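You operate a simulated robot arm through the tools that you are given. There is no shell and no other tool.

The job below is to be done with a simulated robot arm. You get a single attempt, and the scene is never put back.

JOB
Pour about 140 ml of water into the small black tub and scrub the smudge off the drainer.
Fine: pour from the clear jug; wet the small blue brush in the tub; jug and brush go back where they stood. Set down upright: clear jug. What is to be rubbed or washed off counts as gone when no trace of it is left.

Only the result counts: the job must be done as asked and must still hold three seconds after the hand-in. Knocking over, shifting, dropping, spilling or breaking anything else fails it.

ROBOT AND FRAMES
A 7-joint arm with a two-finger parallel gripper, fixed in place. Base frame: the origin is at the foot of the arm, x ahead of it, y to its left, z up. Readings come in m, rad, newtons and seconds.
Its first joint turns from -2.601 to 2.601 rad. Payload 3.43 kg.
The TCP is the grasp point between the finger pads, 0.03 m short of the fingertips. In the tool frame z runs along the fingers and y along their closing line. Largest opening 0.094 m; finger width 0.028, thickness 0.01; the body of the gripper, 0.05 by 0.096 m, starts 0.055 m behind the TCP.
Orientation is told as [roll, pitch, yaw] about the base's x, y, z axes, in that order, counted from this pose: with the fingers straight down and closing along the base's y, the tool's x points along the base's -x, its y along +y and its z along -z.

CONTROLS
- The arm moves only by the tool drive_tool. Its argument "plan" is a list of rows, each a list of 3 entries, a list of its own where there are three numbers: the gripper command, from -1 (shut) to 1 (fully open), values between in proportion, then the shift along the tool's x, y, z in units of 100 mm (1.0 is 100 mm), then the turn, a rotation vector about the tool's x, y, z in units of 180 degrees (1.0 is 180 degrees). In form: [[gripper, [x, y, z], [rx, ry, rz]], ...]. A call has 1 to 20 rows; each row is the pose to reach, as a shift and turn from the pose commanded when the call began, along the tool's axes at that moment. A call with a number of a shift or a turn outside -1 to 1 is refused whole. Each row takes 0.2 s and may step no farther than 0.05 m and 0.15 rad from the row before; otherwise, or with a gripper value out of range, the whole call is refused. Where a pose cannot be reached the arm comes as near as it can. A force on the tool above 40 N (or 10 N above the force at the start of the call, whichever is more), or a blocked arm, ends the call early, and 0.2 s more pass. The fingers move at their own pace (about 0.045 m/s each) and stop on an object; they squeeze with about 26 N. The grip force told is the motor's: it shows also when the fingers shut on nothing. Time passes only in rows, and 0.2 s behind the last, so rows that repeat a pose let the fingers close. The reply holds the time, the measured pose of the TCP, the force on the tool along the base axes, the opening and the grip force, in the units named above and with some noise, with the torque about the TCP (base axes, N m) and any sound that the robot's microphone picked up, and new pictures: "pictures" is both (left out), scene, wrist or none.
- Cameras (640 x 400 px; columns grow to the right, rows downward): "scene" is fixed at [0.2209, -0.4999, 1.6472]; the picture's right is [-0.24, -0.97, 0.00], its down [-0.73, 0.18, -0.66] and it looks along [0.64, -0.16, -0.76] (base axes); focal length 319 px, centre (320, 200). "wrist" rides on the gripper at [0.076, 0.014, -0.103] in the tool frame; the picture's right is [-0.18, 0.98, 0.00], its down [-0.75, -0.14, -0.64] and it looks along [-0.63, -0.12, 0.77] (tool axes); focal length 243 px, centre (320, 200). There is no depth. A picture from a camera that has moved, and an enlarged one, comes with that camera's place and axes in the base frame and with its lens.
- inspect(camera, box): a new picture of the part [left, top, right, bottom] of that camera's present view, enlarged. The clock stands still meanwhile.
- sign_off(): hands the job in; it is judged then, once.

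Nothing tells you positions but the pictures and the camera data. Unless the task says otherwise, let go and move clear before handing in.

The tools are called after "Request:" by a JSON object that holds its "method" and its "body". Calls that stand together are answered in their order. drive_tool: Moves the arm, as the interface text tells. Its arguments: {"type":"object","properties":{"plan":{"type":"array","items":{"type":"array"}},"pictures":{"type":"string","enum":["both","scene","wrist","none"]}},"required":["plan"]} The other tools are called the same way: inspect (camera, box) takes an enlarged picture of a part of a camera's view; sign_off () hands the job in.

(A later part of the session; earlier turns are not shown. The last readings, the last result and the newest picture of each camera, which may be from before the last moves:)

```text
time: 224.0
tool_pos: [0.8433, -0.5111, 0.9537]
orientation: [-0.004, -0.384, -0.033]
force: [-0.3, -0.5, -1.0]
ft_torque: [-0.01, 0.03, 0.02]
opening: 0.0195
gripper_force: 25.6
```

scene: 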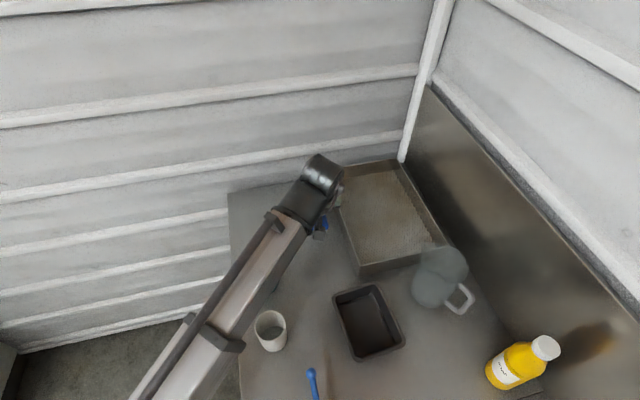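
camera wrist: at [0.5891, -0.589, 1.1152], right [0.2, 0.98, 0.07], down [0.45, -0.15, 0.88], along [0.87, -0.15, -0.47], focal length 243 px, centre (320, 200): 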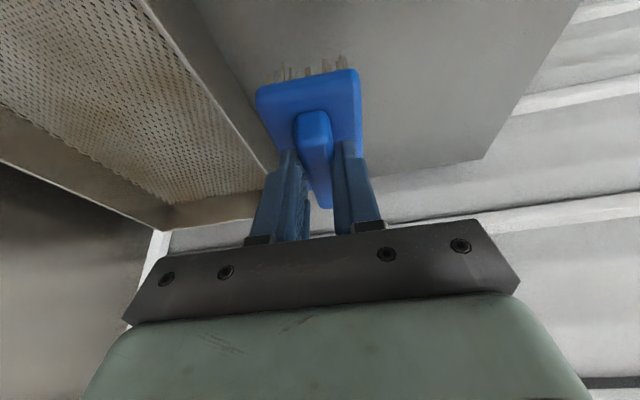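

Request:
{"method": "drive_tool", "body": {"plan": [[-1, [0.003, 0, 0.007], [0, 0, 0]], [-1, [0.003, 0, 0.007], [0, 0, 0]]], "pictures": "none"}}

Request:
{"method": "drive_tool", "body": {"plan": [[-1, [0.003, 0, 0.007], [0, 0, 0]], [-1, [0.003, 0, 0.007], [0, 0, 0]]], "pictures": "none"}}

```text
time: 224.6
tool_pos: [0.8435, -0.51, 0.9545]
orientation: [-0.003, -0.384, -0.033]
force: [-0.2, 0.3, -1.4]
ft_torque: [0.0, 0.0, -0.02]
opening: 0.0192
gripper_force: 26.4
```

```text
time: 225.2
tool_pos: [0.8435, -0.5111, 0.9533]
orientation: [-0.003, -0.385, -0.034]
force: [0.3, -0.5, -0.4]
ft_torque: [0.01, 0.01, 0.04]
opening: 0.0194
gripper_force: 26.0
```

Request:
{"method": "drive_tool", "body": {"plan": [[-1, [0.003, 0, 0.007], [0, 0, 0]], [-1, [0.003, 0, 0.007], [0, 0, 0]]], "pictures": "none"}}

Request:
{"method": "drive_tool", "body": {"plan": [[-1, [0.002, 0, 0.005], [0, 0, 0]], [-1, [0.002, 0, 0.005], [0, 0, 0]]], "pictures": "none"}}

```text
time: 225.8
tool_pos: [0.8424, -0.5105, 0.9522]
orientation: [-0.004, -0.384, -0.034]
force: [0.1, -0.2, -1.1]
ft_torque: [0.02, 0.03, -0.02]
opening: 0.0191
gripper_force: 26.2
```

```text
time: 226.4
tool_pos: [0.8433, -0.5094, 0.9523]
orientation: [-0.003, -0.383, -0.032]
force: [-0.6, 0.4, -0.7]
ft_torque: [-0.05, 0.02, -0.02]
opening: 0.0192
gripper_force: 26.4
```

Request:
{"method": "drive_tool", "body": {"plan": [[-1, [0.002, 0, 0.006], [0, 0, 0]], [-1, [0.002, 0, 0.006], [0, 0, 0]]], "pictures": "none"}}

Request:
{"method": "drive_tool", "body": {"plan": [[-1, [0.002, 0, 0.006], [0, 0, 0]], [-1, [0.002, 0, 0.006], [0, 0, 0]]], "pictures": "wrist"}}

Request:
{"method": "inspect", "body": {"camera": "wrist", "box": [200, 0, 500, 200]}}

```text
time: 227.0
tool_pos: [0.8417, -0.5099, 0.952]
orientation: [-0.002, -0.385, -0.033]
force: [-0.5, -0.4, -1.7]
ft_torque: [-0.04, -0.01, -0.04]
opening: 0.0193
gripper_force: 26.2
```

```text
time: 227.6
tool_pos: [0.8435, -0.5097, 0.9515]
orientation: [-0.002, -0.383, -0.033]
force: [0.6, 0.6, -0.7]
ft_torque: [0.01, 0.02, 0.0]
opening: 0.0193
gripper_force: 26.0
camera wrist: at [0.7333, -0.4926, 1.0186], right [0.2, 0.98, 0.07], down [0.45, -0.15, 0.88], along [0.87, -0.15, -0.47], focal length 243 px, centre (320, 200)
```

wrist: 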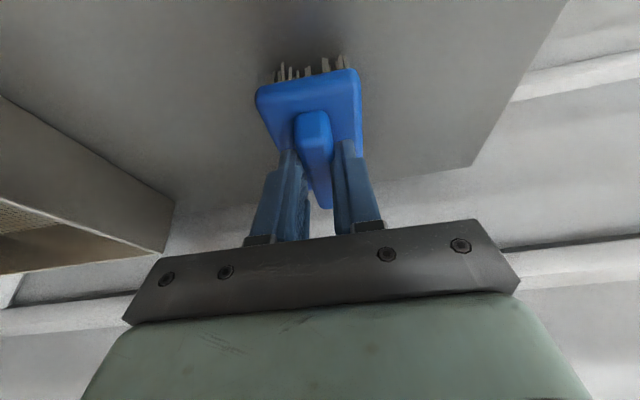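

```text
2.00 times, centred on (350, 100) of wrist
camera zoom: at [0.7333, -0.4926, 1.0186], right [0.2, 0.98, 0.07], down [0.45, -0.15, 0.88], along [0.87, -0.15, -0.47], focal length 485 px, centre (260, 400)
```

zoom: 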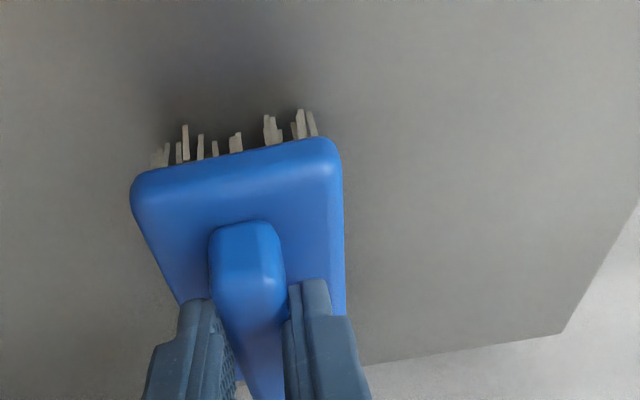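

Request:
{"method": "drive_tool", "body": {"plan": [[-1, [0.003, 0, 0.008], [0, 0, 0]], [-1, [0.003, 0, 0.008], [0, 0, 0]]], "pictures": "none"}}

Request:
{"method": "drive_tool", "body": {"plan": [[-1, [0.002, 0, 0.005], [0, 0, 0]], [-1, [0.002, 0, 0.005], [0, 0, 0]]], "pictures": "none"}}

Request:
{"method": "drive_tool", "body": {"plan": [[-1, [0.002, 0, 0.005], [0, 0, 0]], [-1, [0.002, 0, 0.005], [0, 0, 0]]], "pictures": "none"}}

```text
time: 228.2
tool_pos: [0.8424, -0.5103, 0.952]
orientation: [-0.002, -0.386, -0.033]
force: [1.6, 2.1, 8.9]
ft_torque: [0.16, 0.2, -0.04]
opening: 0.0193
gripper_force: 26.2
```

```text
time: 228.8
tool_pos: [0.8425, -0.5103, 0.952]
orientation: [-0.004, -0.388, -0.033]
force: [3.8, 2.0, 20.8]
ft_torque: [0.09, -0.1, -0.01]
opening: 0.0192
gripper_force: 26.2
```

```text
time: 229.4
tool_pos: [0.8414, -0.5101, 0.9502]
orientation: [-0.002, -0.386, -0.034]
force: [2.6, 2.1, 21.2]
ft_torque: [0.07, -0.32, 0.0]
opening: 0.0195
gripper_force: 26.4
```

Request:
{"method": "drive_tool", "body": {"plan": [[-1, [-0.003, 0.12, -0.006], [0, 0, 0]], [-1, [-0.003, 0.24, -0.006], [0, 0, 0]], [-1, [-0.003, 0.36, -0.006], [0, 0, 0]], [-1, [-0.188, 0.36, 0.069], [0, 0, 0]], [-1, [-0.188, 0.24, 0.069], [0, 0, 0]], [-1, [-0.188, 0.12, 0.069], [0, 0, 0]], [-1, [-0.188, 0, 0.069], [0, 0, 0]], [-1, [-0.188, -0.12, 0.069], [0, 0, 0]], [-1, [-0.188, -0.24, 0.069], [0, 0, 0]], [-1, [-0.188, -0.36, 0.069], [0, 0, 0]], [-1, [-0.188, -0.45, 0.069], [0, 0, 0]], [-1, [-0.003, -0.45, -0.006], [0, 0, 0]], [-1, [-0.003, -0.36, -0.006], [0, 0, 0]], [-1, [-0.003, -0.24, -0.006], [0, 0, 0]], [-1, [-0.003, -0.12, -0.006], [0, 0, 0]], [-1, [-0.003, 0, -0.006], [0, 0, 0]], [-1, [-0.003, 0.12, -0.006], [0, 0, 0]], [-1, [-0.003, 0.24, -0.006], [0, 0, 0]], [-1, [0.182, 0.24, -0.081], [0, 0, 0]], [-1, [0.182, 0.12, -0.081], [0, 0, 0]]], "pictures": "none"}}

Request:
{"method": "drive_tool", "body": {"plan": [[-1, [0.001, -0.12, 0.002], [0, 0, 0]], [-1, [0.001, -0.24, 0.002], [0, 0, 0]], [-1, [0.001, -0.36, 0.002], [0, 0, 0]], [-1, [0.001, -0.48, 0.002], [0, 0, 0]], [-1, [0.001, -0.57, 0.002], [0, 0, 0]], [-1, [0.001, -0.48, 0.002], [0, 0, 0]], [-1, [0.001, -0.36, 0.002], [0, 0, 0]], [-1, [0.001, -0.24, 0.002], [0, 0, 0]], [-1, [0.001, -0.12, 0.002], [0, 0, 0]], [-1, [0.001, 0, 0.002], [0, 0, 0]], [-1, [0.001, 0.12, 0.002], [0, 0, 0]], [-1, [0.001, 0.24, 0.002], [0, 0, 0]], [-1, [0.001, 0.12, 0.002], [0, 0, 0]], [-1, [0.001, 0, 0.002], [0, 0, 0]], [-1, [0.001, -0.12, 0.002], [0, 0, 0]]], "pictures": "wrist"}}

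```text
time: 233.6
tool_pos: [0.8237, -0.498, 0.9482]
orientation: [-0.003, -0.383, -0.034]
force: [-0.2, 0.4, 0.1]
ft_torque: [-0.01, 0.04, 0.0]
opening: 0.0193
gripper_force: 25.9
```

```text
time: 236.8
tool_pos: [0.8234, -0.5083, 0.9494]
orientation: [-0.002, -0.385, -0.034]
force: [0.3, -1.1, -0.7]
ft_torque: [0.0, 0.02, -0.01]
opening: 0.0194
gripper_force: 25.6
camera wrist: at [0.7138, -0.4907, 1.0164], right [0.2, 0.98, 0.07], down [0.45, -0.15, 0.88], along [0.87, -0.15, -0.47], focal length 243 px, centre (320, 200)
```

wrist: 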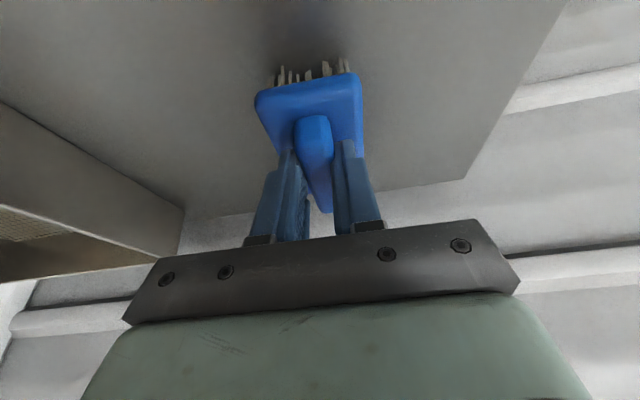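

That is enough scrubbing. I'll lift, check how the brush sits in the grip and look at the patch once more.

Request:
{"method": "drive_tool", "body": {"plan": [[-1, [-0.01, 0, -0.025], [0, 0, 0]], [-1, [-0.04, 0, -0.1], [0, 0, 0]], [-1, [-0.09, 0, -0.22], [0, 0, 0]], [-1, [-0.15, 0, -0.37], [0, 0, 0]], [-1, [-0.21, 0, -0.52], [0, 0, 0]], [-1, [-0.24, 0, -0.6], [0, 0, 0]], [-1, [-0.24, 0, -0.6], [0, 0, 0]]], "pictures": "none"}}

Request:
{"method": "drive_tool", "body": {"plan": [[-1, [0.03, -0.03, -0.02], [0, 0, 0]], [-1, [0.12, -0.13, -0.1], [0, 0, 0]], [-1, [0.27, -0.3, -0.22], [0, 0, 0]], [-1, [0.45, -0.5, -0.37], [0, 0, 0]], [-1, [0.63, -0.7, -0.52], [0, 0, 0]], [-1, [0.78, -0.86, -0.65], [0, 0, 0]], [-1, [0.87, -0.96, -0.72], [0, 0, 0]], [-1, [0.909, -1, -0.755], [0, 0, 0]], [-1, [0.909, -1, -0.755], [0, 0, 0]], [-1, [0.909, -1, -0.755], [0, 0, 0]]], "pictures": "both"}}

Request:
{"method": "inspect", "body": {"camera": "wrist", "box": [340, 40, 540, 200]}}

Request:
{"method": "inspect", "body": {"camera": "wrist", "box": [230, 40, 430, 220]}}

```text
time: 238.4
tool_pos: [0.8235, -0.5083, 1.0141]
orientation: [-0.001, -0.383, -0.033]
force: [-0.2, 0.6, -1.2]
ft_torque: [-0.02, 0.04, 0.03]
opening: 0.0194
gripper_force: 26.2
```

```text
time: 240.6
tool_pos: [0.705, -0.6051, 1.0501]
orientation: [-0.001, -0.384, -0.033]
force: [-0.3, 0.0, -1.0]
ft_torque: [-0.01, 0.06, -0.01]
opening: 0.0191
gripper_force: 25.9
camera wrist: at [0.5959, -0.588, 1.1169], right [0.2, 0.98, 0.07], down [0.45, -0.15, 0.88], along [0.87, -0.15, -0.47], focal length 243 px, centre (320, 200)
```

scene: 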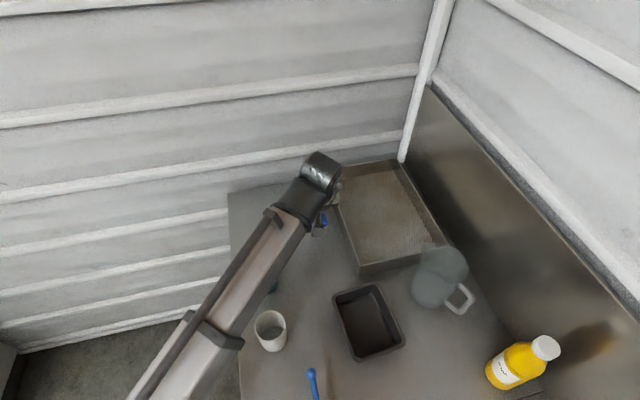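
wrist: 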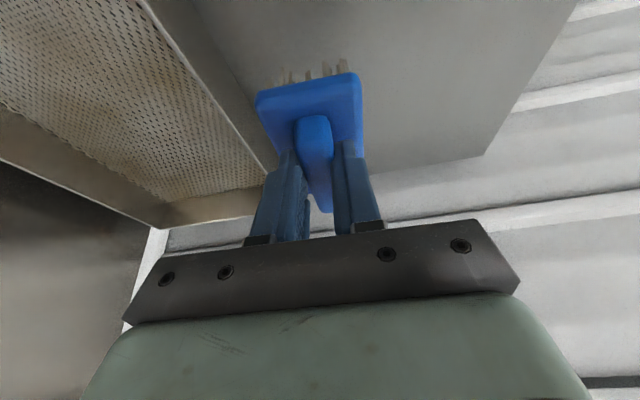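

```text
2.50 times, centred on (440, 120) of wrist
camera zoom: at [0.5959, -0.588, 1.1169], right [0.2, 0.98, 0.07], down [0.45, -0.15, 0.88], along [0.87, -0.15, -0.47], focal length 606 px, centre (20, 400)
```

zoom: 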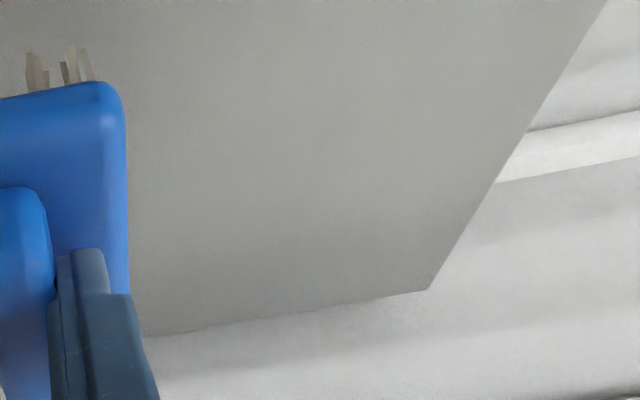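

```text
2.22 times, centred on (330, 130) of wrist
camera zoom: at [0.5959, -0.588, 1.1169], right [0.2, 0.98, 0.07], down [0.45, -0.15, 0.88], along [0.87, -0.15, -0.47], focal length 539 px, centre (298, 356)
```

zoom: 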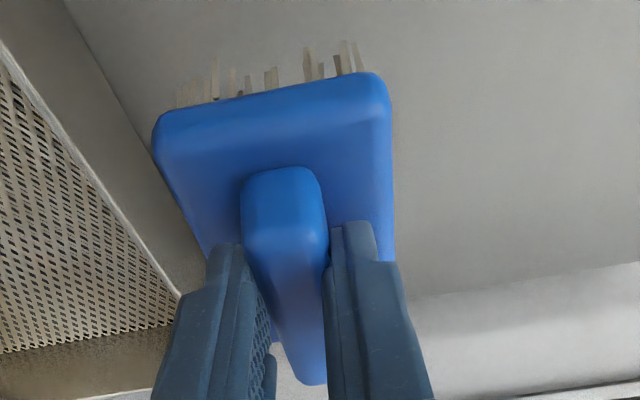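

The drainer is spotless; the brush has slid about 5 mm up in the grip but is still straight. I'll now return it to its original spot.

Request:
{"method": "drive_tool", "body": {"plan": [[-1, [0.06, -0.03, -0.02], [0, 0, 0]], [-1, [0.16, -0.07, -0.06], [0, 0, 0]], [-1, [0.25, -0.1, -0.1], [0, 0, 0]], [-1, [0.28, -0.106, -0.04], [0, 0, 0]], [-1, [0.33, -0.106, 0.09], [0, 0, 0]], [-1, [0.39, -0.106, 0.24], [0, 0, 0]], [-1, [0.45, -0.106, 0.39], [0, 0, 0]], [-1, [0.51, -0.106, 0.54], [0, 0, 0]], [-1, [0.56, -0.106, 0.66], [0, 0, 0]], [-1, [0.589, -0.106, 0.733], [0, 0, 0]], [-1, [0.589, -0.106, 0.733], [0, 0, 0]]], "pictures": "none"}}

Request:
{"method": "drive_tool", "body": {"plan": [[-1, [0.007, 0, 0.019], [0, 0, 0]], [-1, [0.015, 0, 0.037], [0, 0, 0]], [-1, [0.022, 0, 0.056], [0, 0, 0]], [-1, [0.026, 0, 0.065], [0, 0, 0]], [-1, [0.026, 0, 0.065], [0, 0, 0]]], "pictures": "wrist"}}

Request:
{"method": "inspect", "body": {"camera": "wrist", "box": [230, 40, 430, 220]}}

```text
time: 243.0
tool_pos: [0.6778, -0.6153, 0.9585]
orientation: [-0.003, -0.385, -0.033]
force: [0.2, 0.8, -0.9]
ft_torque: [-0.01, 0.02, 0.0]
opening: 0.0194
gripper_force: 26.1
```

```text
time: 244.2
tool_pos: [0.6786, -0.6161, 0.952]
orientation: [-0.003, -0.386, -0.032]
force: [-0.4, 0.3, -0.7]
ft_torque: [-0.01, 0.03, 0.0]
opening: 0.0194
gripper_force: 26.6
camera wrist: at [0.5694, -0.5977, 1.0194], right [0.2, 0.98, 0.07], down [0.45, -0.15, 0.88], along [0.87, -0.15, -0.47], focal length 243 px, centre (320, 200)
```

wrist: 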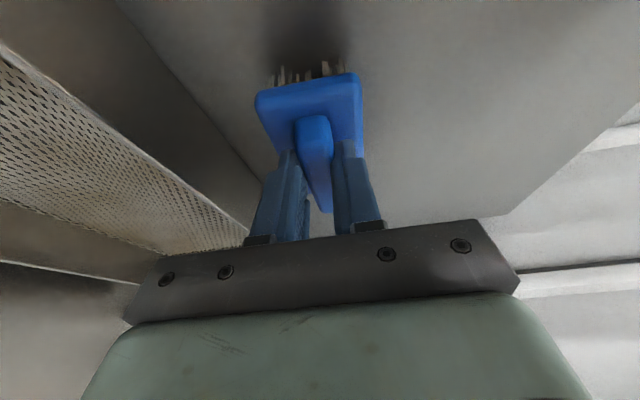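

```text
2.22 times, centred on (330, 130) of wrist
camera zoom: at [0.5694, -0.5977, 1.0194], right [0.2, 0.98, 0.07], down [0.45, -0.15, 0.88], along [0.87, -0.15, -0.47], focal length 539 px, centre (298, 356)
```

zoom: 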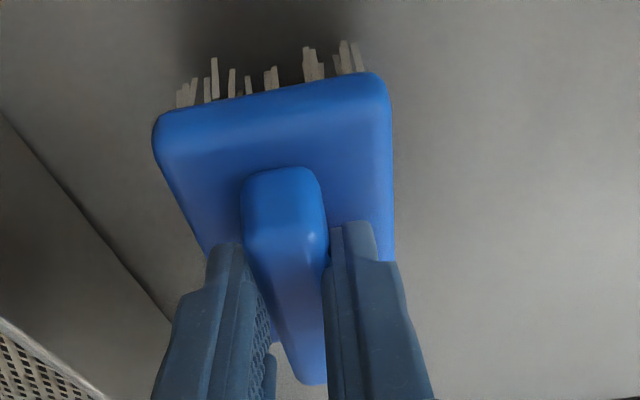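

Request:
{"method": "drive_tool", "body": {"plan": [[-1, [0.004, 0, 0.009], [0, 0, 0]], [-1, [0.004, 0, 0.009], [0, 0, 0]]], "pictures": "none"}}

Request:
{"method": "drive_tool", "body": {"plan": [[-1, [0.004, 0, 0.009], [0, 0, 0]], [-1, [0.004, 0, 0.009], [0, 0, 0]]], "pictures": "none"}}

Request:
{"method": "drive_tool", "body": {"plan": [[-1, [0.003, 0, 0.007], [0, 0, 0]], [-1, [0.003, 0, 0.007], [0, 0, 0]]], "pictures": "none"}}

```text
time: 244.8
tool_pos: [0.6799, -0.6145, 0.95]
orientation: [-0.004, -0.384, -0.033]
force: [-0.4, 0.6, -1.7]
ft_torque: [-0.01, 0.03, 0.0]
opening: 0.0194
gripper_force: 26.0
```

```text
time: 245.4
tool_pos: [0.6785, -0.6151, 0.9499]
orientation: [-0.004, -0.382, -0.034]
force: [-0.3, 1.1, -0.6]
ft_torque: [-0.02, 0.0, -0.01]
opening: 0.019
gripper_force: 25.8
```

```text
time: 246.0
tool_pos: [0.6786, -0.6144, 0.9501]
orientation: [-0.004, -0.384, -0.032]
force: [-0.5, 0.1, -1.5]
ft_torque: [0.0, 0.02, 0.0]
opening: 0.0193
gripper_force: 26.2
```

Request:
{"method": "drive_tool", "body": {"plan": [[-1, [0.003, 0, 0.007], [0, 0, 0]], [-1, [0.003, 0, 0.007], [0, 0, 0]]], "pictures": "none"}}

Request:
{"method": "drive_tool", "body": {"plan": [[-1, [0.003, 0, 0.007], [0, 0, 0]], [-1, [0.003, 0, 0.007], [0, 0, 0]]], "pictures": "none"}}

Request:
{"method": "drive_tool", "body": {"plan": [[-1, [0.003, 0, 0.006], [0, 0, 0]], [-1, [0.003, 0, 0.006], [0, 0, 0]]], "pictures": "none"}}

```text
time: 246.6
tool_pos: [0.6787, -0.6151, 0.9478]
orientation: [-0.004, -0.382, -0.033]
force: [-0.3, 0.2, -1.4]
ft_torque: [-0.02, 0.01, 0.02]
opening: 0.0195
gripper_force: 26.0
```

```text
time: 247.2
tool_pos: [0.6787, -0.6152, 0.9468]
orientation: [-0.003, -0.386, -0.033]
force: [-0.6, -1.0, 1.1]
ft_torque: [0.02, 0.0, -0.03]
opening: 0.0192
gripper_force: 26.0
```

```text
time: 247.8
tool_pos: [0.6785, -0.6159, 0.947]
orientation: [-0.003, -0.386, -0.034]
force: [-3.9, 0.0, 13.9]
ft_torque: [0.07, 0.19, 0.0]
opening: 0.0193
gripper_force: 25.7
```

The bristles are down on the drainer. I'll relieve the pressure and open the fingers.

Request:
{"method": "drive_tool", "body": {"plan": [[-1, [-0.003, 0, -0.006], [0, 0, 0]], [-1, [-0.003, 0, -0.006], [0, 0, 0]], [-0.5, [-0.003, 0, -0.006], [0, 0, 0]], [-0.4, [-0.003, 0, -0.006], [0, 0, 0]], [-0.3, [-0.003, 0, -0.006], [0, 0, 0]], [-0.2, [-0.003, 0, -0.006], [0, 0, 0]], [-0.1, [-0.003, 0, -0.006], [0, 0, 0]], [0, [-0.003, 0, -0.006], [0, 0, 0]], [0, [-0.003, 0, -0.006], [0, 0, 0]], [0, [-0.003, 0, -0.006], [0, 0, 0]]], "pictures": "wrist"}}

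Request:
{"method": "inspect", "body": {"camera": "wrist", "box": [230, 40, 430, 220]}}

```text
time: 250.0
tool_pos: [0.6794, -0.6141, 0.9475]
orientation: [-0.003, -0.383, -0.033]
force: [-0.8, 0.2, -0.7]
ft_torque: [0.02, 0.01, -0.01]
opening: 0.0469
gripper_force: 0.1
camera wrist: at [0.5693, -0.5975, 1.0143], right [0.2, 0.98, 0.07], down [0.45, -0.15, 0.88], along [0.87, -0.15, -0.47], focal length 243 px, centre (320, 200)
```

wrist: 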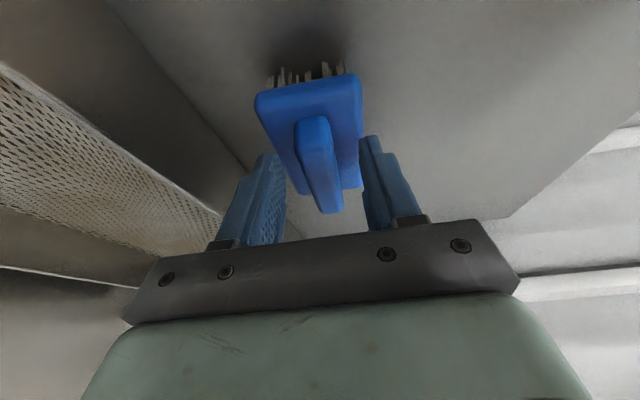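

```text
2.22 times, centred on (330, 130) of wrist
camera zoom: at [0.5693, -0.5975, 1.0143], right [0.2, 0.98, 0.07], down [0.45, -0.15, 0.88], along [0.87, -0.15, -0.47], focal length 539 px, centre (298, 356)
```

zoom: 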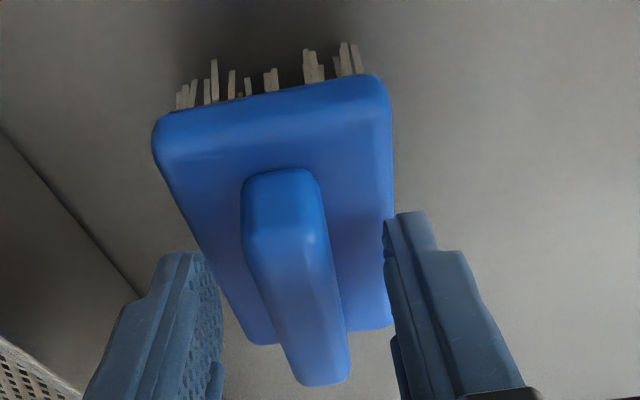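

The brush is released in place. Retracting, then comparing against the initial scene.

Request:
{"method": "drive_tool", "body": {"plan": [[0, [0, 0, -0.05], [0, 0, 0]], [0, [0, 0, -0.15], [0, 0, 0]], [0, [0, 0, -0.3], [0, 0, 0]], [0, [0, 0, -0.5], [0, 0, 0]], [0, [0, 0, -0.7], [0, 0, 0]], [0, [0, 0, -0.88], [0, 0, 0]], [0, [0, 0, -1], [0, 0, 0]], [0, [0, 0, -1], [0, 0, 0]]], "pictures": "none"}}

Request:
{"method": "drive_tool", "body": {"plan": [[0, [0.05, -0.02, -0.05], [0, 0, 0]], [0, [0.15, -0.06, -0.15], [0, 0, 0]], [0, [0.3, -0.12, -0.3], [0, 0, 0]], [0, [0.5, -0.2, -0.5], [0, 0, 0]], [0, [0.7, -0.26, -0.66], [0, 0, 0]], [0, [0.88, -0.3, -0.76], [0, 0, 0]], [0, [1, -0.3, -0.8], [0, 0, 0]], [0, [1, -0.3, -0.8], [0, 0, 0]]], "pictures": "both"}}

Request:
{"method": "inspect", "body": {"camera": "scene", "box": [290, 210, 350, 270]}}

Request:
{"method": "inspect", "body": {"camera": "scene", "box": [220, 240, 480, 400]}}

```text
time: 251.8
tool_pos: [0.6406, -0.614, 1.0422]
orientation: [-0.003, -0.384, -0.034]
force: [0.2, -0.4, 0.5]
ft_torque: [-0.01, -0.01, -0.01]
opening: 0.0471
gripper_force: 0.0
```

```text
time: 253.6
tool_pos: [0.5184, -0.6379, 1.0774]
orientation: [-0.003, -0.385, -0.034]
force: [0.5, 0.7, 0.7]
ft_torque: [-0.02, 0.0, 0.02]
opening: 0.0469
gripper_force: 0.0
camera wrist: at [0.4081, -0.6218, 1.145], right [0.2, 0.98, 0.07], down [0.45, -0.15, 0.88], along [0.87, -0.15, -0.47], focal length 243 px, centre (320, 200)
```

scene: 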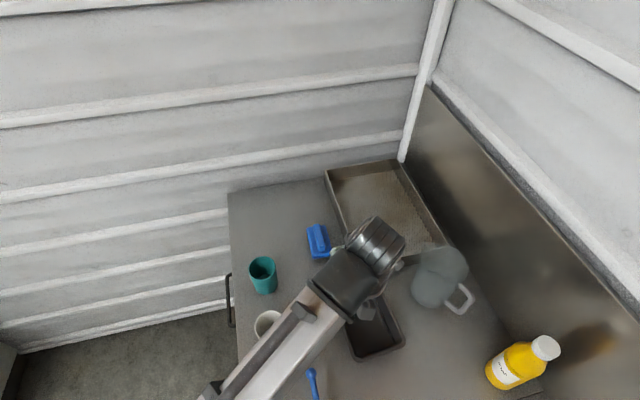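
wrist: 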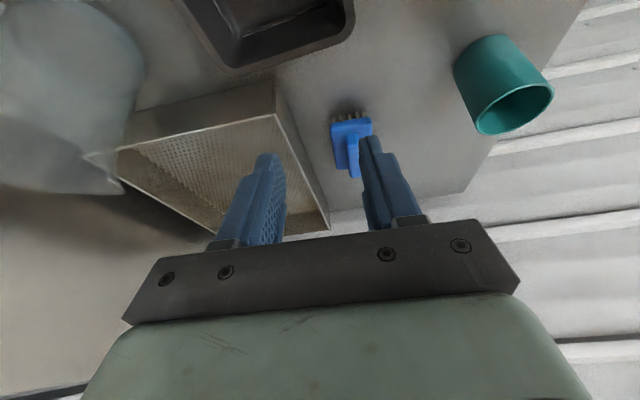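

```text
6.67 times, centred on (320, 240) of scene
camera zoom: at [0.2209, -0.4999, 1.6472], right [-0.24, -0.97, 0.0], down [-0.73, 0.18, -0.66], along [0.64, -0.16, -0.76], focal length 2127 px, centre (320, -67)
```

zoom: 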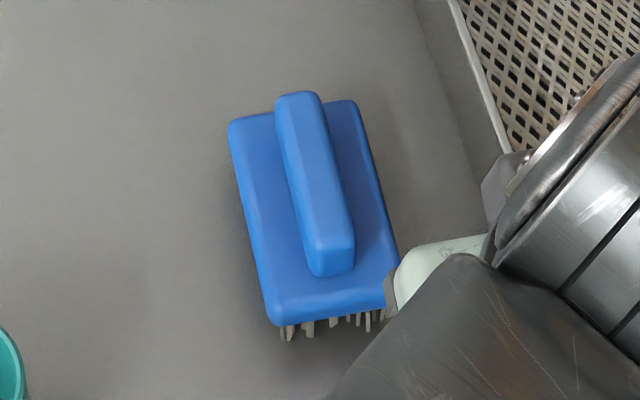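

```text
2.46 times, centred on (350, 320) of scene
camera zoom: at [0.2209, -0.4999, 1.6472], right [-0.24, -0.97, 0.0], down [-0.73, 0.18, -0.66], along [0.64, -0.16, -0.76], focal length 785 px, centre (246, -95)
```

zoom: 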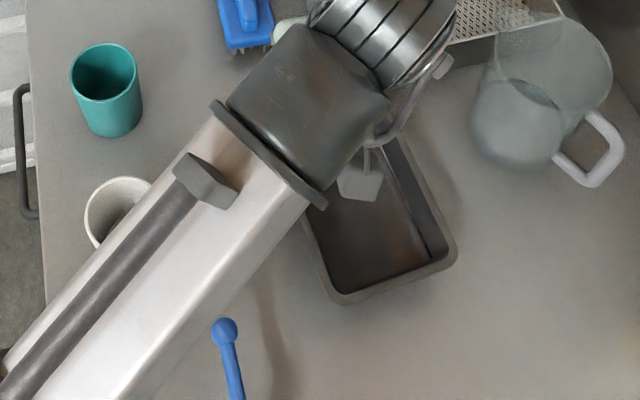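

Brush and jug are back where they stood. Now I'll put the tub back too: I'll grip the middle of its near wall gently and slide it about 1 cm with a 4° turn. First I hover over that wall with the tool vertical.

Request:
{"method": "drive_tool", "body": {"plan": [[0, [0.03, 0.01, -0.06], [0, 0.004, -0.001]], [0, [0.1, 0.03, -0.12], [-0.001, 0.014, -0.004]], [0, [0.2, 0.06, -0.15], [-0.002, 0.03, -0.008]], [0, [0.32, 0.09, -0.15], [-0.003, 0.05, -0.013]], [0, [0.44, 0.13, -0.15], [-0.004, 0.07, -0.018]], [0, [0.56, 0.16, -0.14], [-0.005, 0.09, -0.023]], [0, [0.67, 0.19, -0.13], [-0.0055, 0.108, -0.028]], [0, [0.74, 0.21, -0.12], [-0.006, 0.118, -0.031]], [0, [0.762, 0.219, -0.12], [-0.0062, 0.1221, -0.0317]], [0, [0.762, 0.219, -0.12], [-0.0062, 0.1221, -0.0317]]], "pictures": "both"}}

Request:
{"method": "inspect", "body": {"camera": "wrist", "box": [220, 0, 440, 200]}}

```text
time: 255.8
tool_pos: [0.4437, -0.6139, 1.0611]
orientation: [-0.002, 0.0, 0.069]
force: [0.2, 0.0, 0.7]
ft_torque: [0.0, 0.0, -0.02]
opening: 0.0467
gripper_force: 0.1
camera wrist: at [0.3656, -0.6063, 1.1637], right [0.12, 0.99, 0.0], down [0.76, -0.09, 0.64], along [0.64, -0.08, -0.77], focal length 243 px, centre (320, 200)
```

scene: 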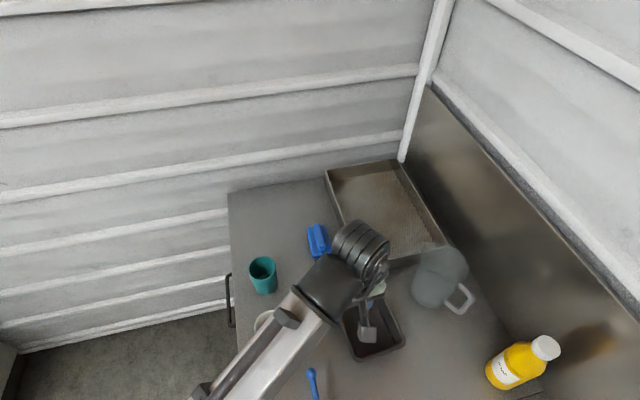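
wrist: 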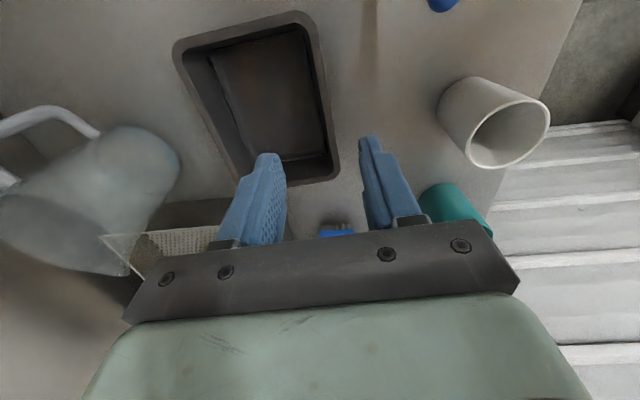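

```text
2.00 times, centred on (330, 100) of wrist
camera zoom: at [0.3656, -0.6063, 1.1637], right [0.12, 0.99, 0.0], down [0.76, -0.09, 0.64], along [0.64, -0.08, -0.77], focal length 485 px, centre (300, 400)
```

zoom: 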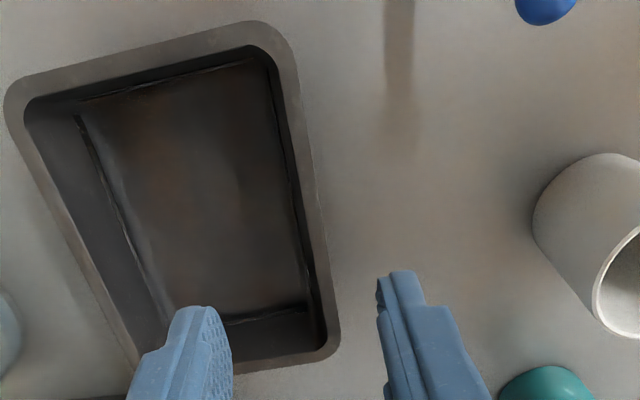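

The near wall's rim centre is at y ≈ -0.61, about 5 mm from my tool axis. I'll correct and lower the open fingers astride the wall.

Request:
{"method": "drive_tool", "body": {"plan": [[0, [0, 0.03, 0.03], [0, 0, 0]], [0, [0, 0.053, 0.12], [0, 0, 0]], [0, [0, 0.053, 0.26], [0, 0, 0]], [0, [0, 0.053, 0.42], [0, 0, 0]], [0, [0, 0.053, 0.58], [0, 0, 0]], [0, [0, 0.053, 0.72], [0, 0, 0]], [0, [0, 0.053, 0.82], [0, 0, 0]], [0, [0, 0.053, 0.87], [0, 0, 0]], [0, [0, 0.053, 0.87], [0, 0, 0]]], "pictures": "both"}}

Request:
{"method": "inspect", "body": {"camera": "wrist", "box": [220, 40, 440, 200]}}

```text
time: 257.8
tool_pos: [0.4432, -0.6091, 0.972]
orientation: [0.0, 0.0, 0.066]
force: [0.3, -0.1, -0.6]
ft_torque: [0.01, -0.01, -0.02]
opening: 0.047
gripper_force: 0.0
camera wrist: at [0.3649, -0.6014, 1.0751], right [0.12, 0.99, 0.0], down [0.76, -0.09, 0.64], along [0.64, -0.08, -0.77], focal length 243 px, centre (320, 200)
```

scene: 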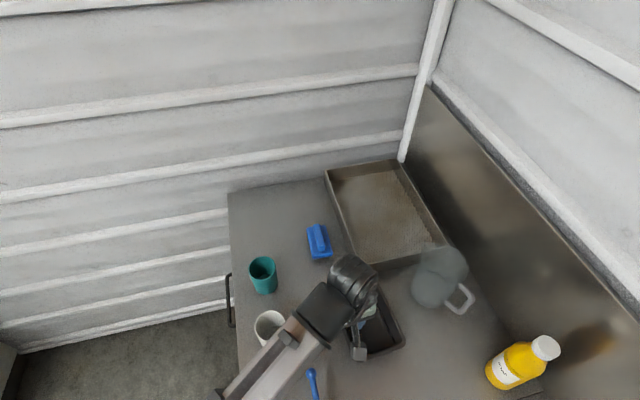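
wrist: 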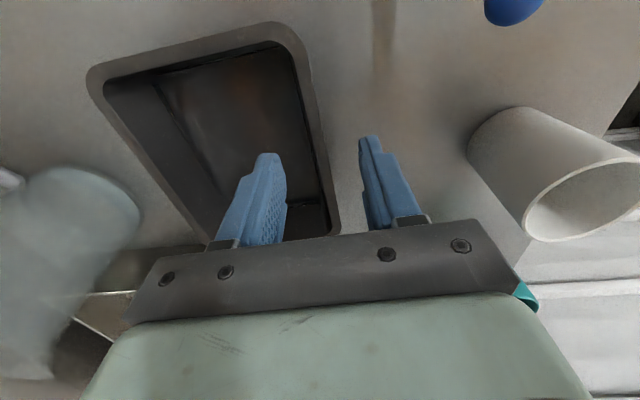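

```text
2.50 times, centred on (330, 120) of wrist
camera zoom: at [0.3649, -0.6014, 1.0751], right [0.12, 0.99, 0.0], down [0.76, -0.09, 0.64], along [0.64, -0.08, -0.77], focal length 606 px, centre (295, 400)
```

zoom: 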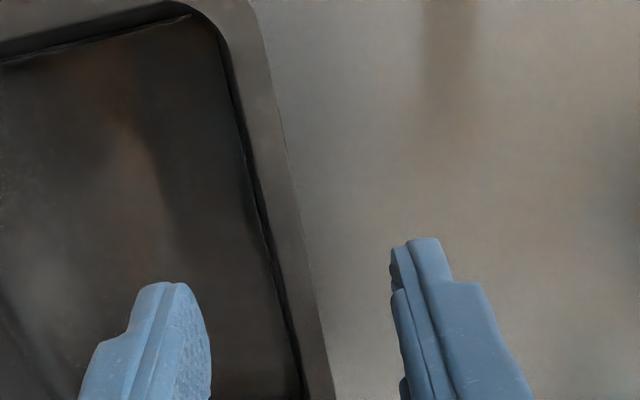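

The rim is centred between the fingertips. Lowering 10 mm more and closing gently on the wall.

Request:
{"method": "drive_tool", "body": {"plan": [[0, [0, 0.01, 0.03], [0, 0, 0]], [0, [0, 0.01, 0.07], [0, 0, 0]], [0, [0, 0.01, 0.1], [0, 0, 0]], [0, [0, 0.01, 0.1], [0, 0, 0]]], "pictures": "none"}}

Request:
{"method": "drive_tool", "body": {"plan": [[-0.2, [0, 0, 0], [0, 0, 0]], [-0.35, [0, 0, 0], [0, 0, 0]], [-0.5, [0, 0, 0], [0, 0, 0]], [-0.6, [0, 0, 0], [0, 0, 0]], [-0.65, [0, 0, 0], [0, 0, 0]], [-0.7, [0, 0, 0], [0, 0, 0]], [-0.75, [0, 0, 0], [0, 0, 0]], [-0.8, [0, 0, 0], [0, 0, 0]], [-0.8, [0, 0, 0], [0, 0, 0]]], "pictures": "wrist"}}

Request:
{"method": "inspect", "body": {"camera": "wrist", "box": [220, 40, 440, 200]}}

```text
time: 258.8
tool_pos: [0.4424, -0.6101, 0.9611]
orientation: [-0.001, 0.001, 0.066]
force: [0.2, -0.3, -0.5]
ft_torque: [-0.03, 0.03, -0.01]
opening: 0.047
gripper_force: 0.1
```

```text
time: 260.8
tool_pos: [0.4427, -0.6093, 0.9616]
orientation: [-0.001, 0.0, 0.068]
force: [0.4, 0.1, 0.7]
ft_torque: [0.0, 0.01, -0.02]
opening: 0.0096
gripper_force: 0.1
camera wrist: at [0.3642, -0.6011, 1.0656], right [0.12, 0.99, 0.0], down [0.76, -0.09, 0.64], along [0.64, -0.08, -0.77], focal length 243 px, centre (320, 200)
```

wrist: 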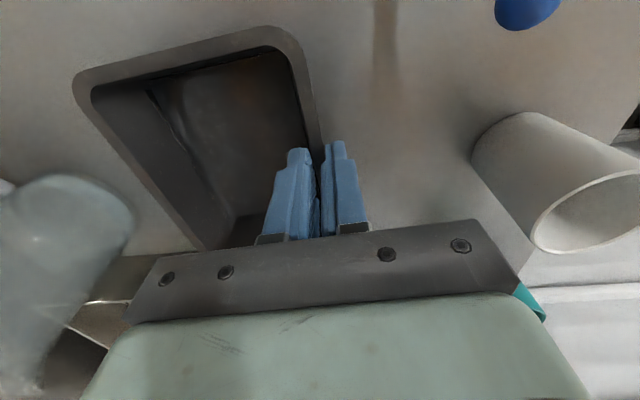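

```text
2.50 times, centred on (330, 120) of wrist
camera zoom: at [0.3642, -0.6011, 1.0656], right [0.12, 0.99, 0.0], down [0.76, -0.09, 0.64], along [0.64, -0.08, -0.77], focal length 606 px, centre (295, 400)
```

zoom: 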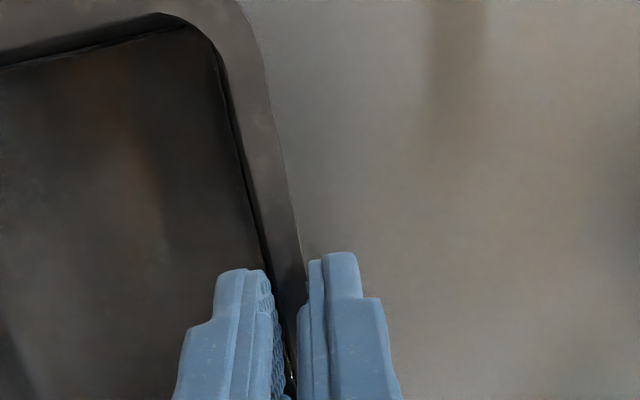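

Request:
{"method": "drive_tool", "body": {"plan": [[-0.85, [0, 0, 0], [0, 0, 0]], [-0.9, [0, 0, 0], [0, 0, 0]], [-0.95, [0, 0, 0], [0, 0, 0]], [-1, [0, 0, 0], [0, 0, 0]], [-1, [0, 0, 0], [0, 0, 0]], [-1, [0, 0, 0], [0, 0, 0]]], "pictures": "wrist"}}

Request:
{"method": "inspect", "body": {"camera": "wrist", "box": [60, 0, 400, 200]}}

```text
time: 262.2
tool_pos: [0.4425, -0.6082, 0.9623]
orientation: [-0.002, 0.001, 0.066]
force: [-0.8, -0.5, 2.5]
ft_torque: [-0.07, -0.01, -0.21]
opening: 0.0034
gripper_force: 26.4
camera wrist: at [0.3642, -0.601, 1.0656], right [0.12, 0.99, 0.0], down [0.76, -0.09, 0.64], along [0.64, -0.08, -0.77], focal length 243 px, centre (320, 200)
```

wrist: 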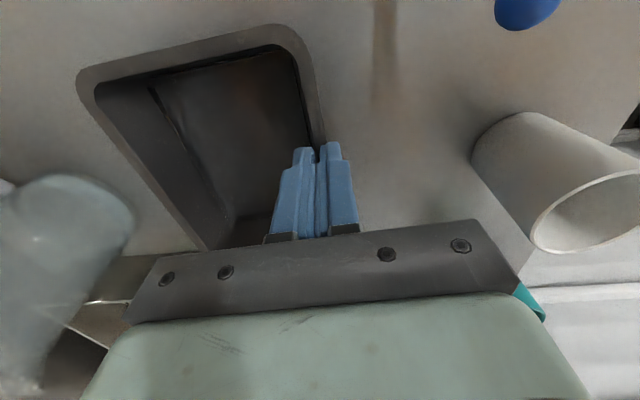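

```text
1.88 times, centred on (230, 100) of wrist
camera zoom: at [0.3642, -0.601, 1.0656], right [0.12, 0.99, 0.0], down [0.76, -0.09, 0.64], along [0.64, -0.08, -0.77], focal length 457 px, centre (489, 388)
```

zoom: 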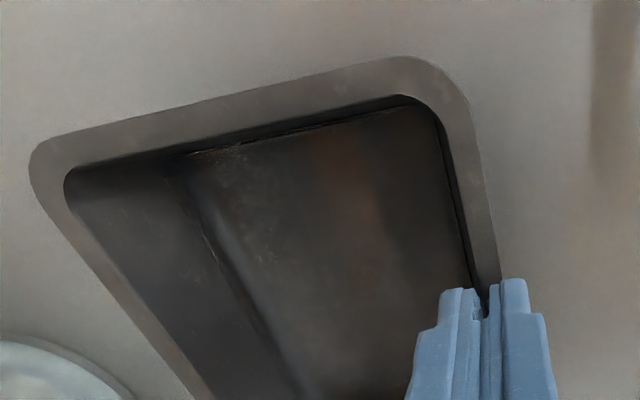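

The wall is held (3.4 mm, 26 N). Now I'll slide the tub slowly by (-9, -7) mm with a -4° turn.

Request:
{"method": "drive_tool", "body": {"plan": [[-1, [0.004, -0.003, 0], [0, 0, 0.001]], [-1, [0.011, -0.008, 0], [0, 0, 0.0027]], [-1, [0.02, -0.014, 0], [0, 0, 0.0048]], [-1, [0.03, -0.021, 0], [0, 0, 0.0071]], [-1, [0.04, -0.028, 0], [0, 0, 0.0095]], [-1, [0.05, -0.035, 0], [0, 0, 0.0119]], [-1, [0.06, -0.043, 0], [0, 0, 0.0143]], [-1, [0.07, -0.05, 0], [0, 0, 0.0167]], [-1, [0.08, -0.057, 0], [0, 0, 0.019]], [-1, [0.088, -0.063, 0], [0, 0, 0.021]], [-1, [0.093, -0.066, 0], [0, 0, 0.0222]], [-1, [0.093, -0.066, 0], [0, 0, 0.0222]], [-1, [0.093, -0.066, 0], [0, 0, 0.0222]]], "pictures": "both"}}

Request:
{"method": "inspect", "body": {"camera": "wrist", "box": [60, 0, 400, 200]}}

Request:
{"method": "inspect", "body": {"camera": "scene", "box": [220, 240, 480, 400]}}

```text
time: 265.0
tool_pos: [0.4351, -0.6148, 0.9644]
orientation: [-0.001, 0.0, -0.004]
force: [-0.2, 0.0, -0.4]
ft_torque: [-0.11, -0.08, 0.1]
opening: 0.0035
gripper_force: 26.0
camera wrist: at [0.3571, -0.6021, 1.0664], right [0.19, 0.98, 0.0], down [0.75, -0.14, 0.64], along [0.63, -0.12, -0.77], focal length 243 px, centre (320, 200)
```

scene: 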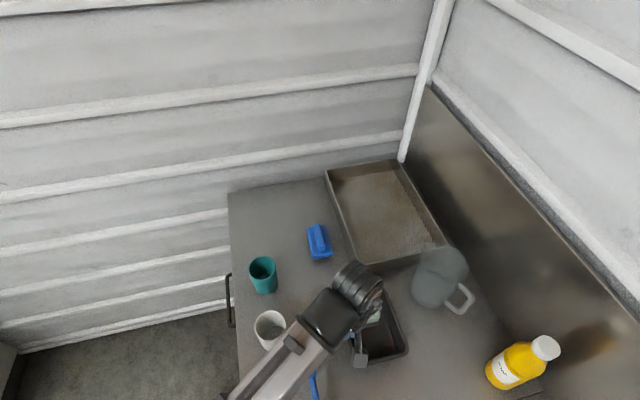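
wrist: 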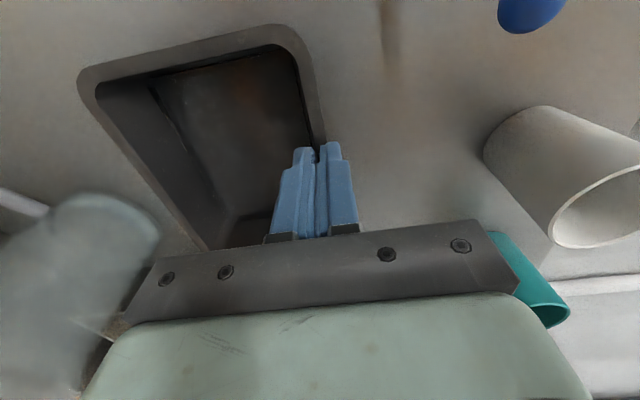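

```text
1.88 times, centred on (230, 100) of wrist
camera zoom: at [0.3571, -0.6021, 1.0664], right [0.19, 0.98, 0.0], down [0.75, -0.14, 0.64], along [0.63, -0.12, -0.77], focal length 457 px, centre (489, 388)
```

zoom: 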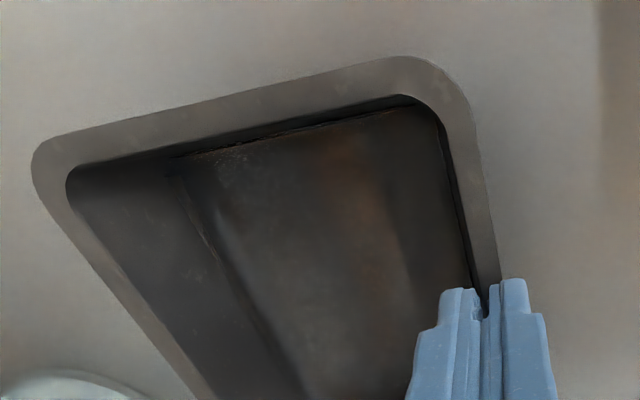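

```text
2.46 times, centred on (350, 320) of scene
camera zoom: at [0.2209, -0.4999, 1.6472], right [-0.24, -0.97, 0.0], down [-0.73, 0.18, -0.66], along [0.64, -0.16, -0.76], focal length 785 px, centre (246, -95)
```

zoom: 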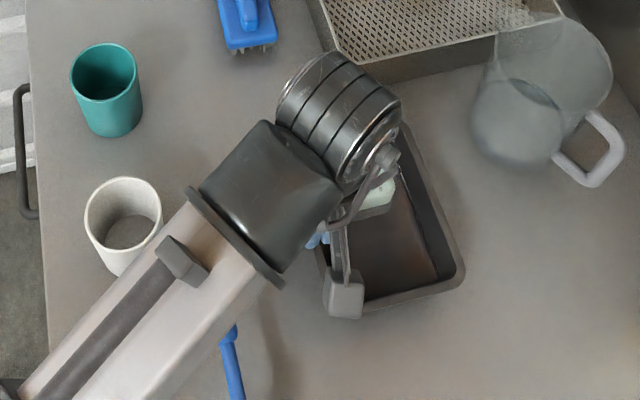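

The tub's visible corner matches its original pixel position. Releasing and rising straight up.

Request:
{"method": "drive_tool", "body": {"plan": [[-0.9, [0, 0, 0], [0, 0, 0]], [-0.75, [0, 0, 0], [0, 0, 0]], [-0.6, [0, 0, 0], [0, 0, 0]], [-0.45, [0, 0, 0], [0, 0, 0]], [-0.3, [0, 0, 0], [0, 0, 0]], [-0.15, [0, 0, 0], [0, 0, 0]], [-0.05, [0, 0, 0], [0, 0, 0]], [-0.05, [0, 0, -0.02], [0, 0, 0]], [-0.05, [0, 0, -0.1], [0, 0, 0]], [-0.05, [0, 0, -0.22], [0, 0, 0]], [-0.05, [0, 0, -0.38], [0, 0, 0]], [-0.05, [0, 0, -0.55], [0, 0, 0]], [-0.05, [0, 0, -0.72], [0, 0, 0]], [-0.05, [0, 0, -0.87], [0, 0, 0]], [-0.05, [0, 0, -0.97], [0, 0, 0]], [-0.05, [0, 0, -1], [0, 0, 0]]], "pictures": "wrist"}}

Request:
{"method": "drive_tool", "body": {"plan": [[0, [0, 0, -0.1], [0, 0, 0]], [0, [0, 0, -0.3], [0, 0, 0]], [0, [-0.1, 0.1, -0.5], [0, 0, 0]], [0, [-0.3, 0.3, -0.6], [0, 0, 0]], [0, [-0.5, 0.5, -0.7], [0, 0, 0]], [0, [-0.7, 0.7, -0.7], [0, 0, 0]], [0, [-0.9, 0.9, -0.7], [0, 0, 0]], [0, [-1, 1, -0.7], [0, 0, 0]], [0, [-1, 1, -0.7], [0, 0, 0]]], "pictures": "both"}}

```text
time: 268.4
tool_pos: [0.435, -0.6144, 1.0643]
orientation: [-0.002, 0.0, -0.003]
force: [0.2, 0.3, -0.5]
ft_torque: [0.01, 0.01, -0.01]
opening: 0.0449
gripper_force: 0.0
camera wrist: at [0.357, -0.6008, 1.1677], right [0.19, 0.98, 0.0], down [0.75, -0.14, 0.64], along [0.63, -0.12, -0.77], focal length 243 px, centre (320, 200)
```

wrist: 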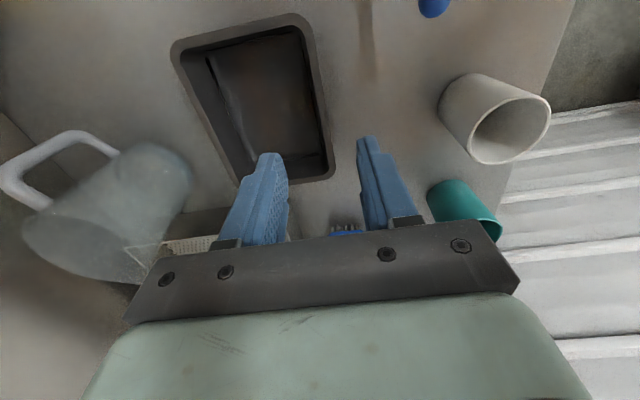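

```text
time: 270.4
tool_pos: [0.5335, -0.5161, 1.1317]
orientation: [-0.003, 0.0, -0.003]
force: [0.3, -1.0, 0.8]
ft_torque: [-0.04, -0.03, -0.02]
opening: 0.0468
gripper_force: 0.1
camera wrist: at [0.4554, -0.5016, 1.2353], right [0.19, 0.98, 0.0], down [0.75, -0.14, 0.64], along [0.63, -0.12, -0.77], focal length 243 px, centre (320, 200)
```

scene: 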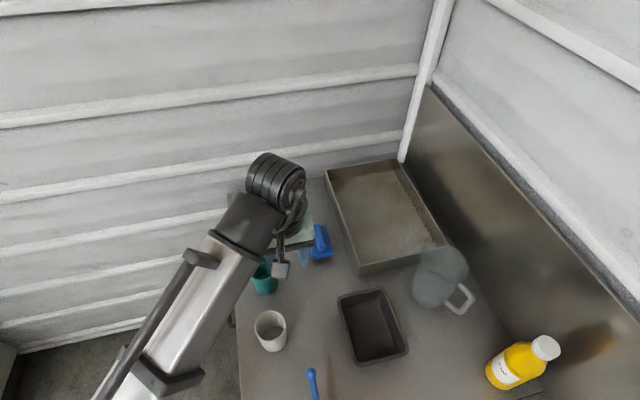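
wrist: 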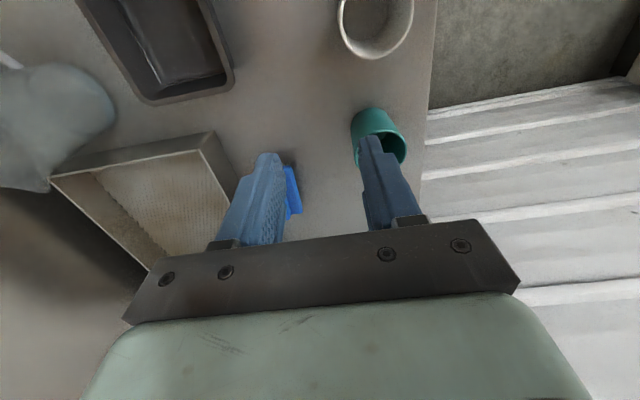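

Request:
{"method": "inspect", "body": {"camera": "scene", "box": [220, 240, 480, 400]}}

Request:
{"method": "inspect", "body": {"camera": "scene", "box": [320, 270, 420, 370]}}

Request:
{"method": "inspect", "body": {"camera": "scene", "box": [390, 220, 500, 330]}}

```text
2.46 times, centred on (350, 320) of scene
camera zoom: at [0.2209, -0.4999, 1.6472], right [-0.24, -0.97, 0.0], down [-0.73, 0.18, -0.66], along [0.64, -0.16, -0.76], focal length 785 px, centre (246, -95)
```

zoom: 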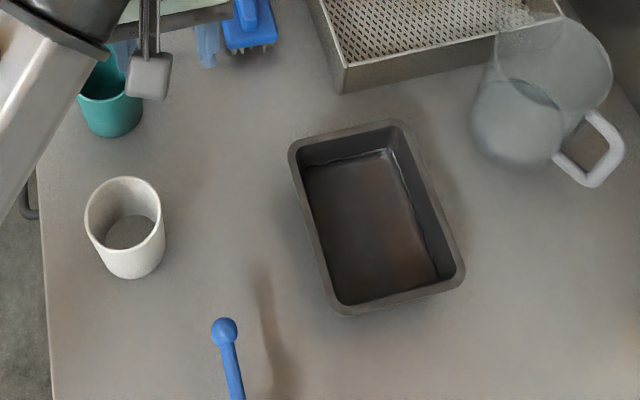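

```text
4.00 times, centred on (370, 320) of scene
camera zoom: at [0.2209, -0.4999, 1.6472], right [-0.24, -0.97, 0.0], down [-0.73, 0.18, -0.66], along [0.64, -0.16, -0.76], focal length 1276 px, centre (120, -280)
```

zoom: 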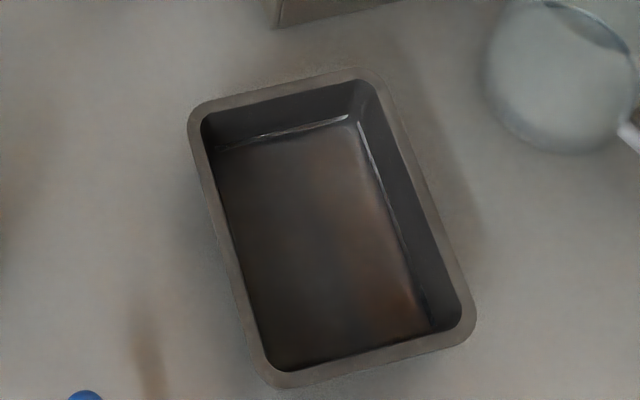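

```text
3.64 times, centred on (445, 275) of scene
camera zoom: at [0.2209, -0.4999, 1.6472], right [-0.24, -0.97, 0.0], down [-0.73, 0.18, -0.66], along [0.64, -0.16, -0.76], focal length 1160 px, centre (-134, -73)
```

zoom: 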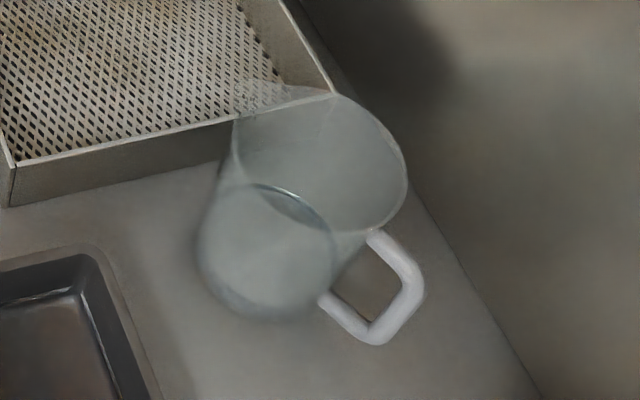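

The tub, jug, brush and cups match their starting positions to within a few millimetres. I'll check the water line against the dry-tub reference and look over the cleaned patch and the rest of the board.

Request:
{"method": "inspect", "body": {"camera": "scene", "box": [330, 270, 410, 330]}}

Request:
{"method": "inspect", "body": {"camera": "wrist", "box": [60, 0, 280, 140]}}

```text
6.67 times, centred on (370, 300) of scene
camera zoom: at [0.2209, -0.4999, 1.6472], right [-0.24, -0.97, 0.0], down [-0.73, 0.18, -0.66], along [0.64, -0.16, -0.76], focal length 2127 px, centre (-13, -467)
```

zoom: 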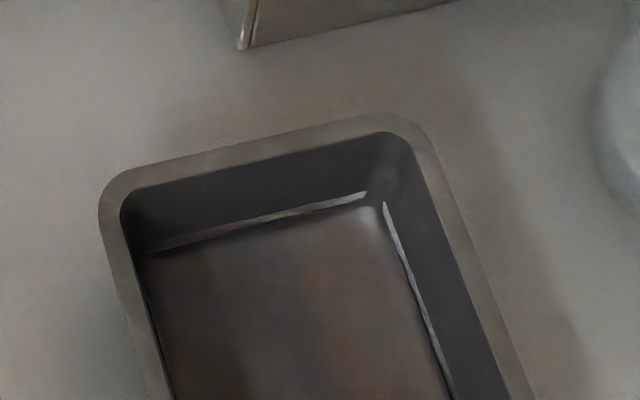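

```text
2.86 times, centred on (170, 70) of wrist
camera zoom: at [0.4554, -0.5016, 1.2353], right [0.19, 0.98, 0.0], down [0.75, -0.14, 0.64], along [0.63, -0.12, -0.77], focal length 693 px, centre (749, 571)
```

zoom: 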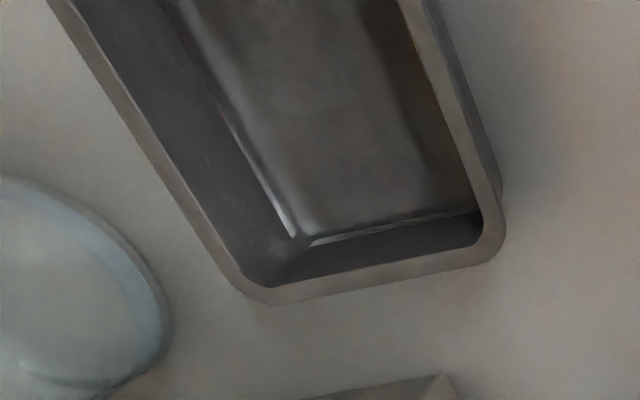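

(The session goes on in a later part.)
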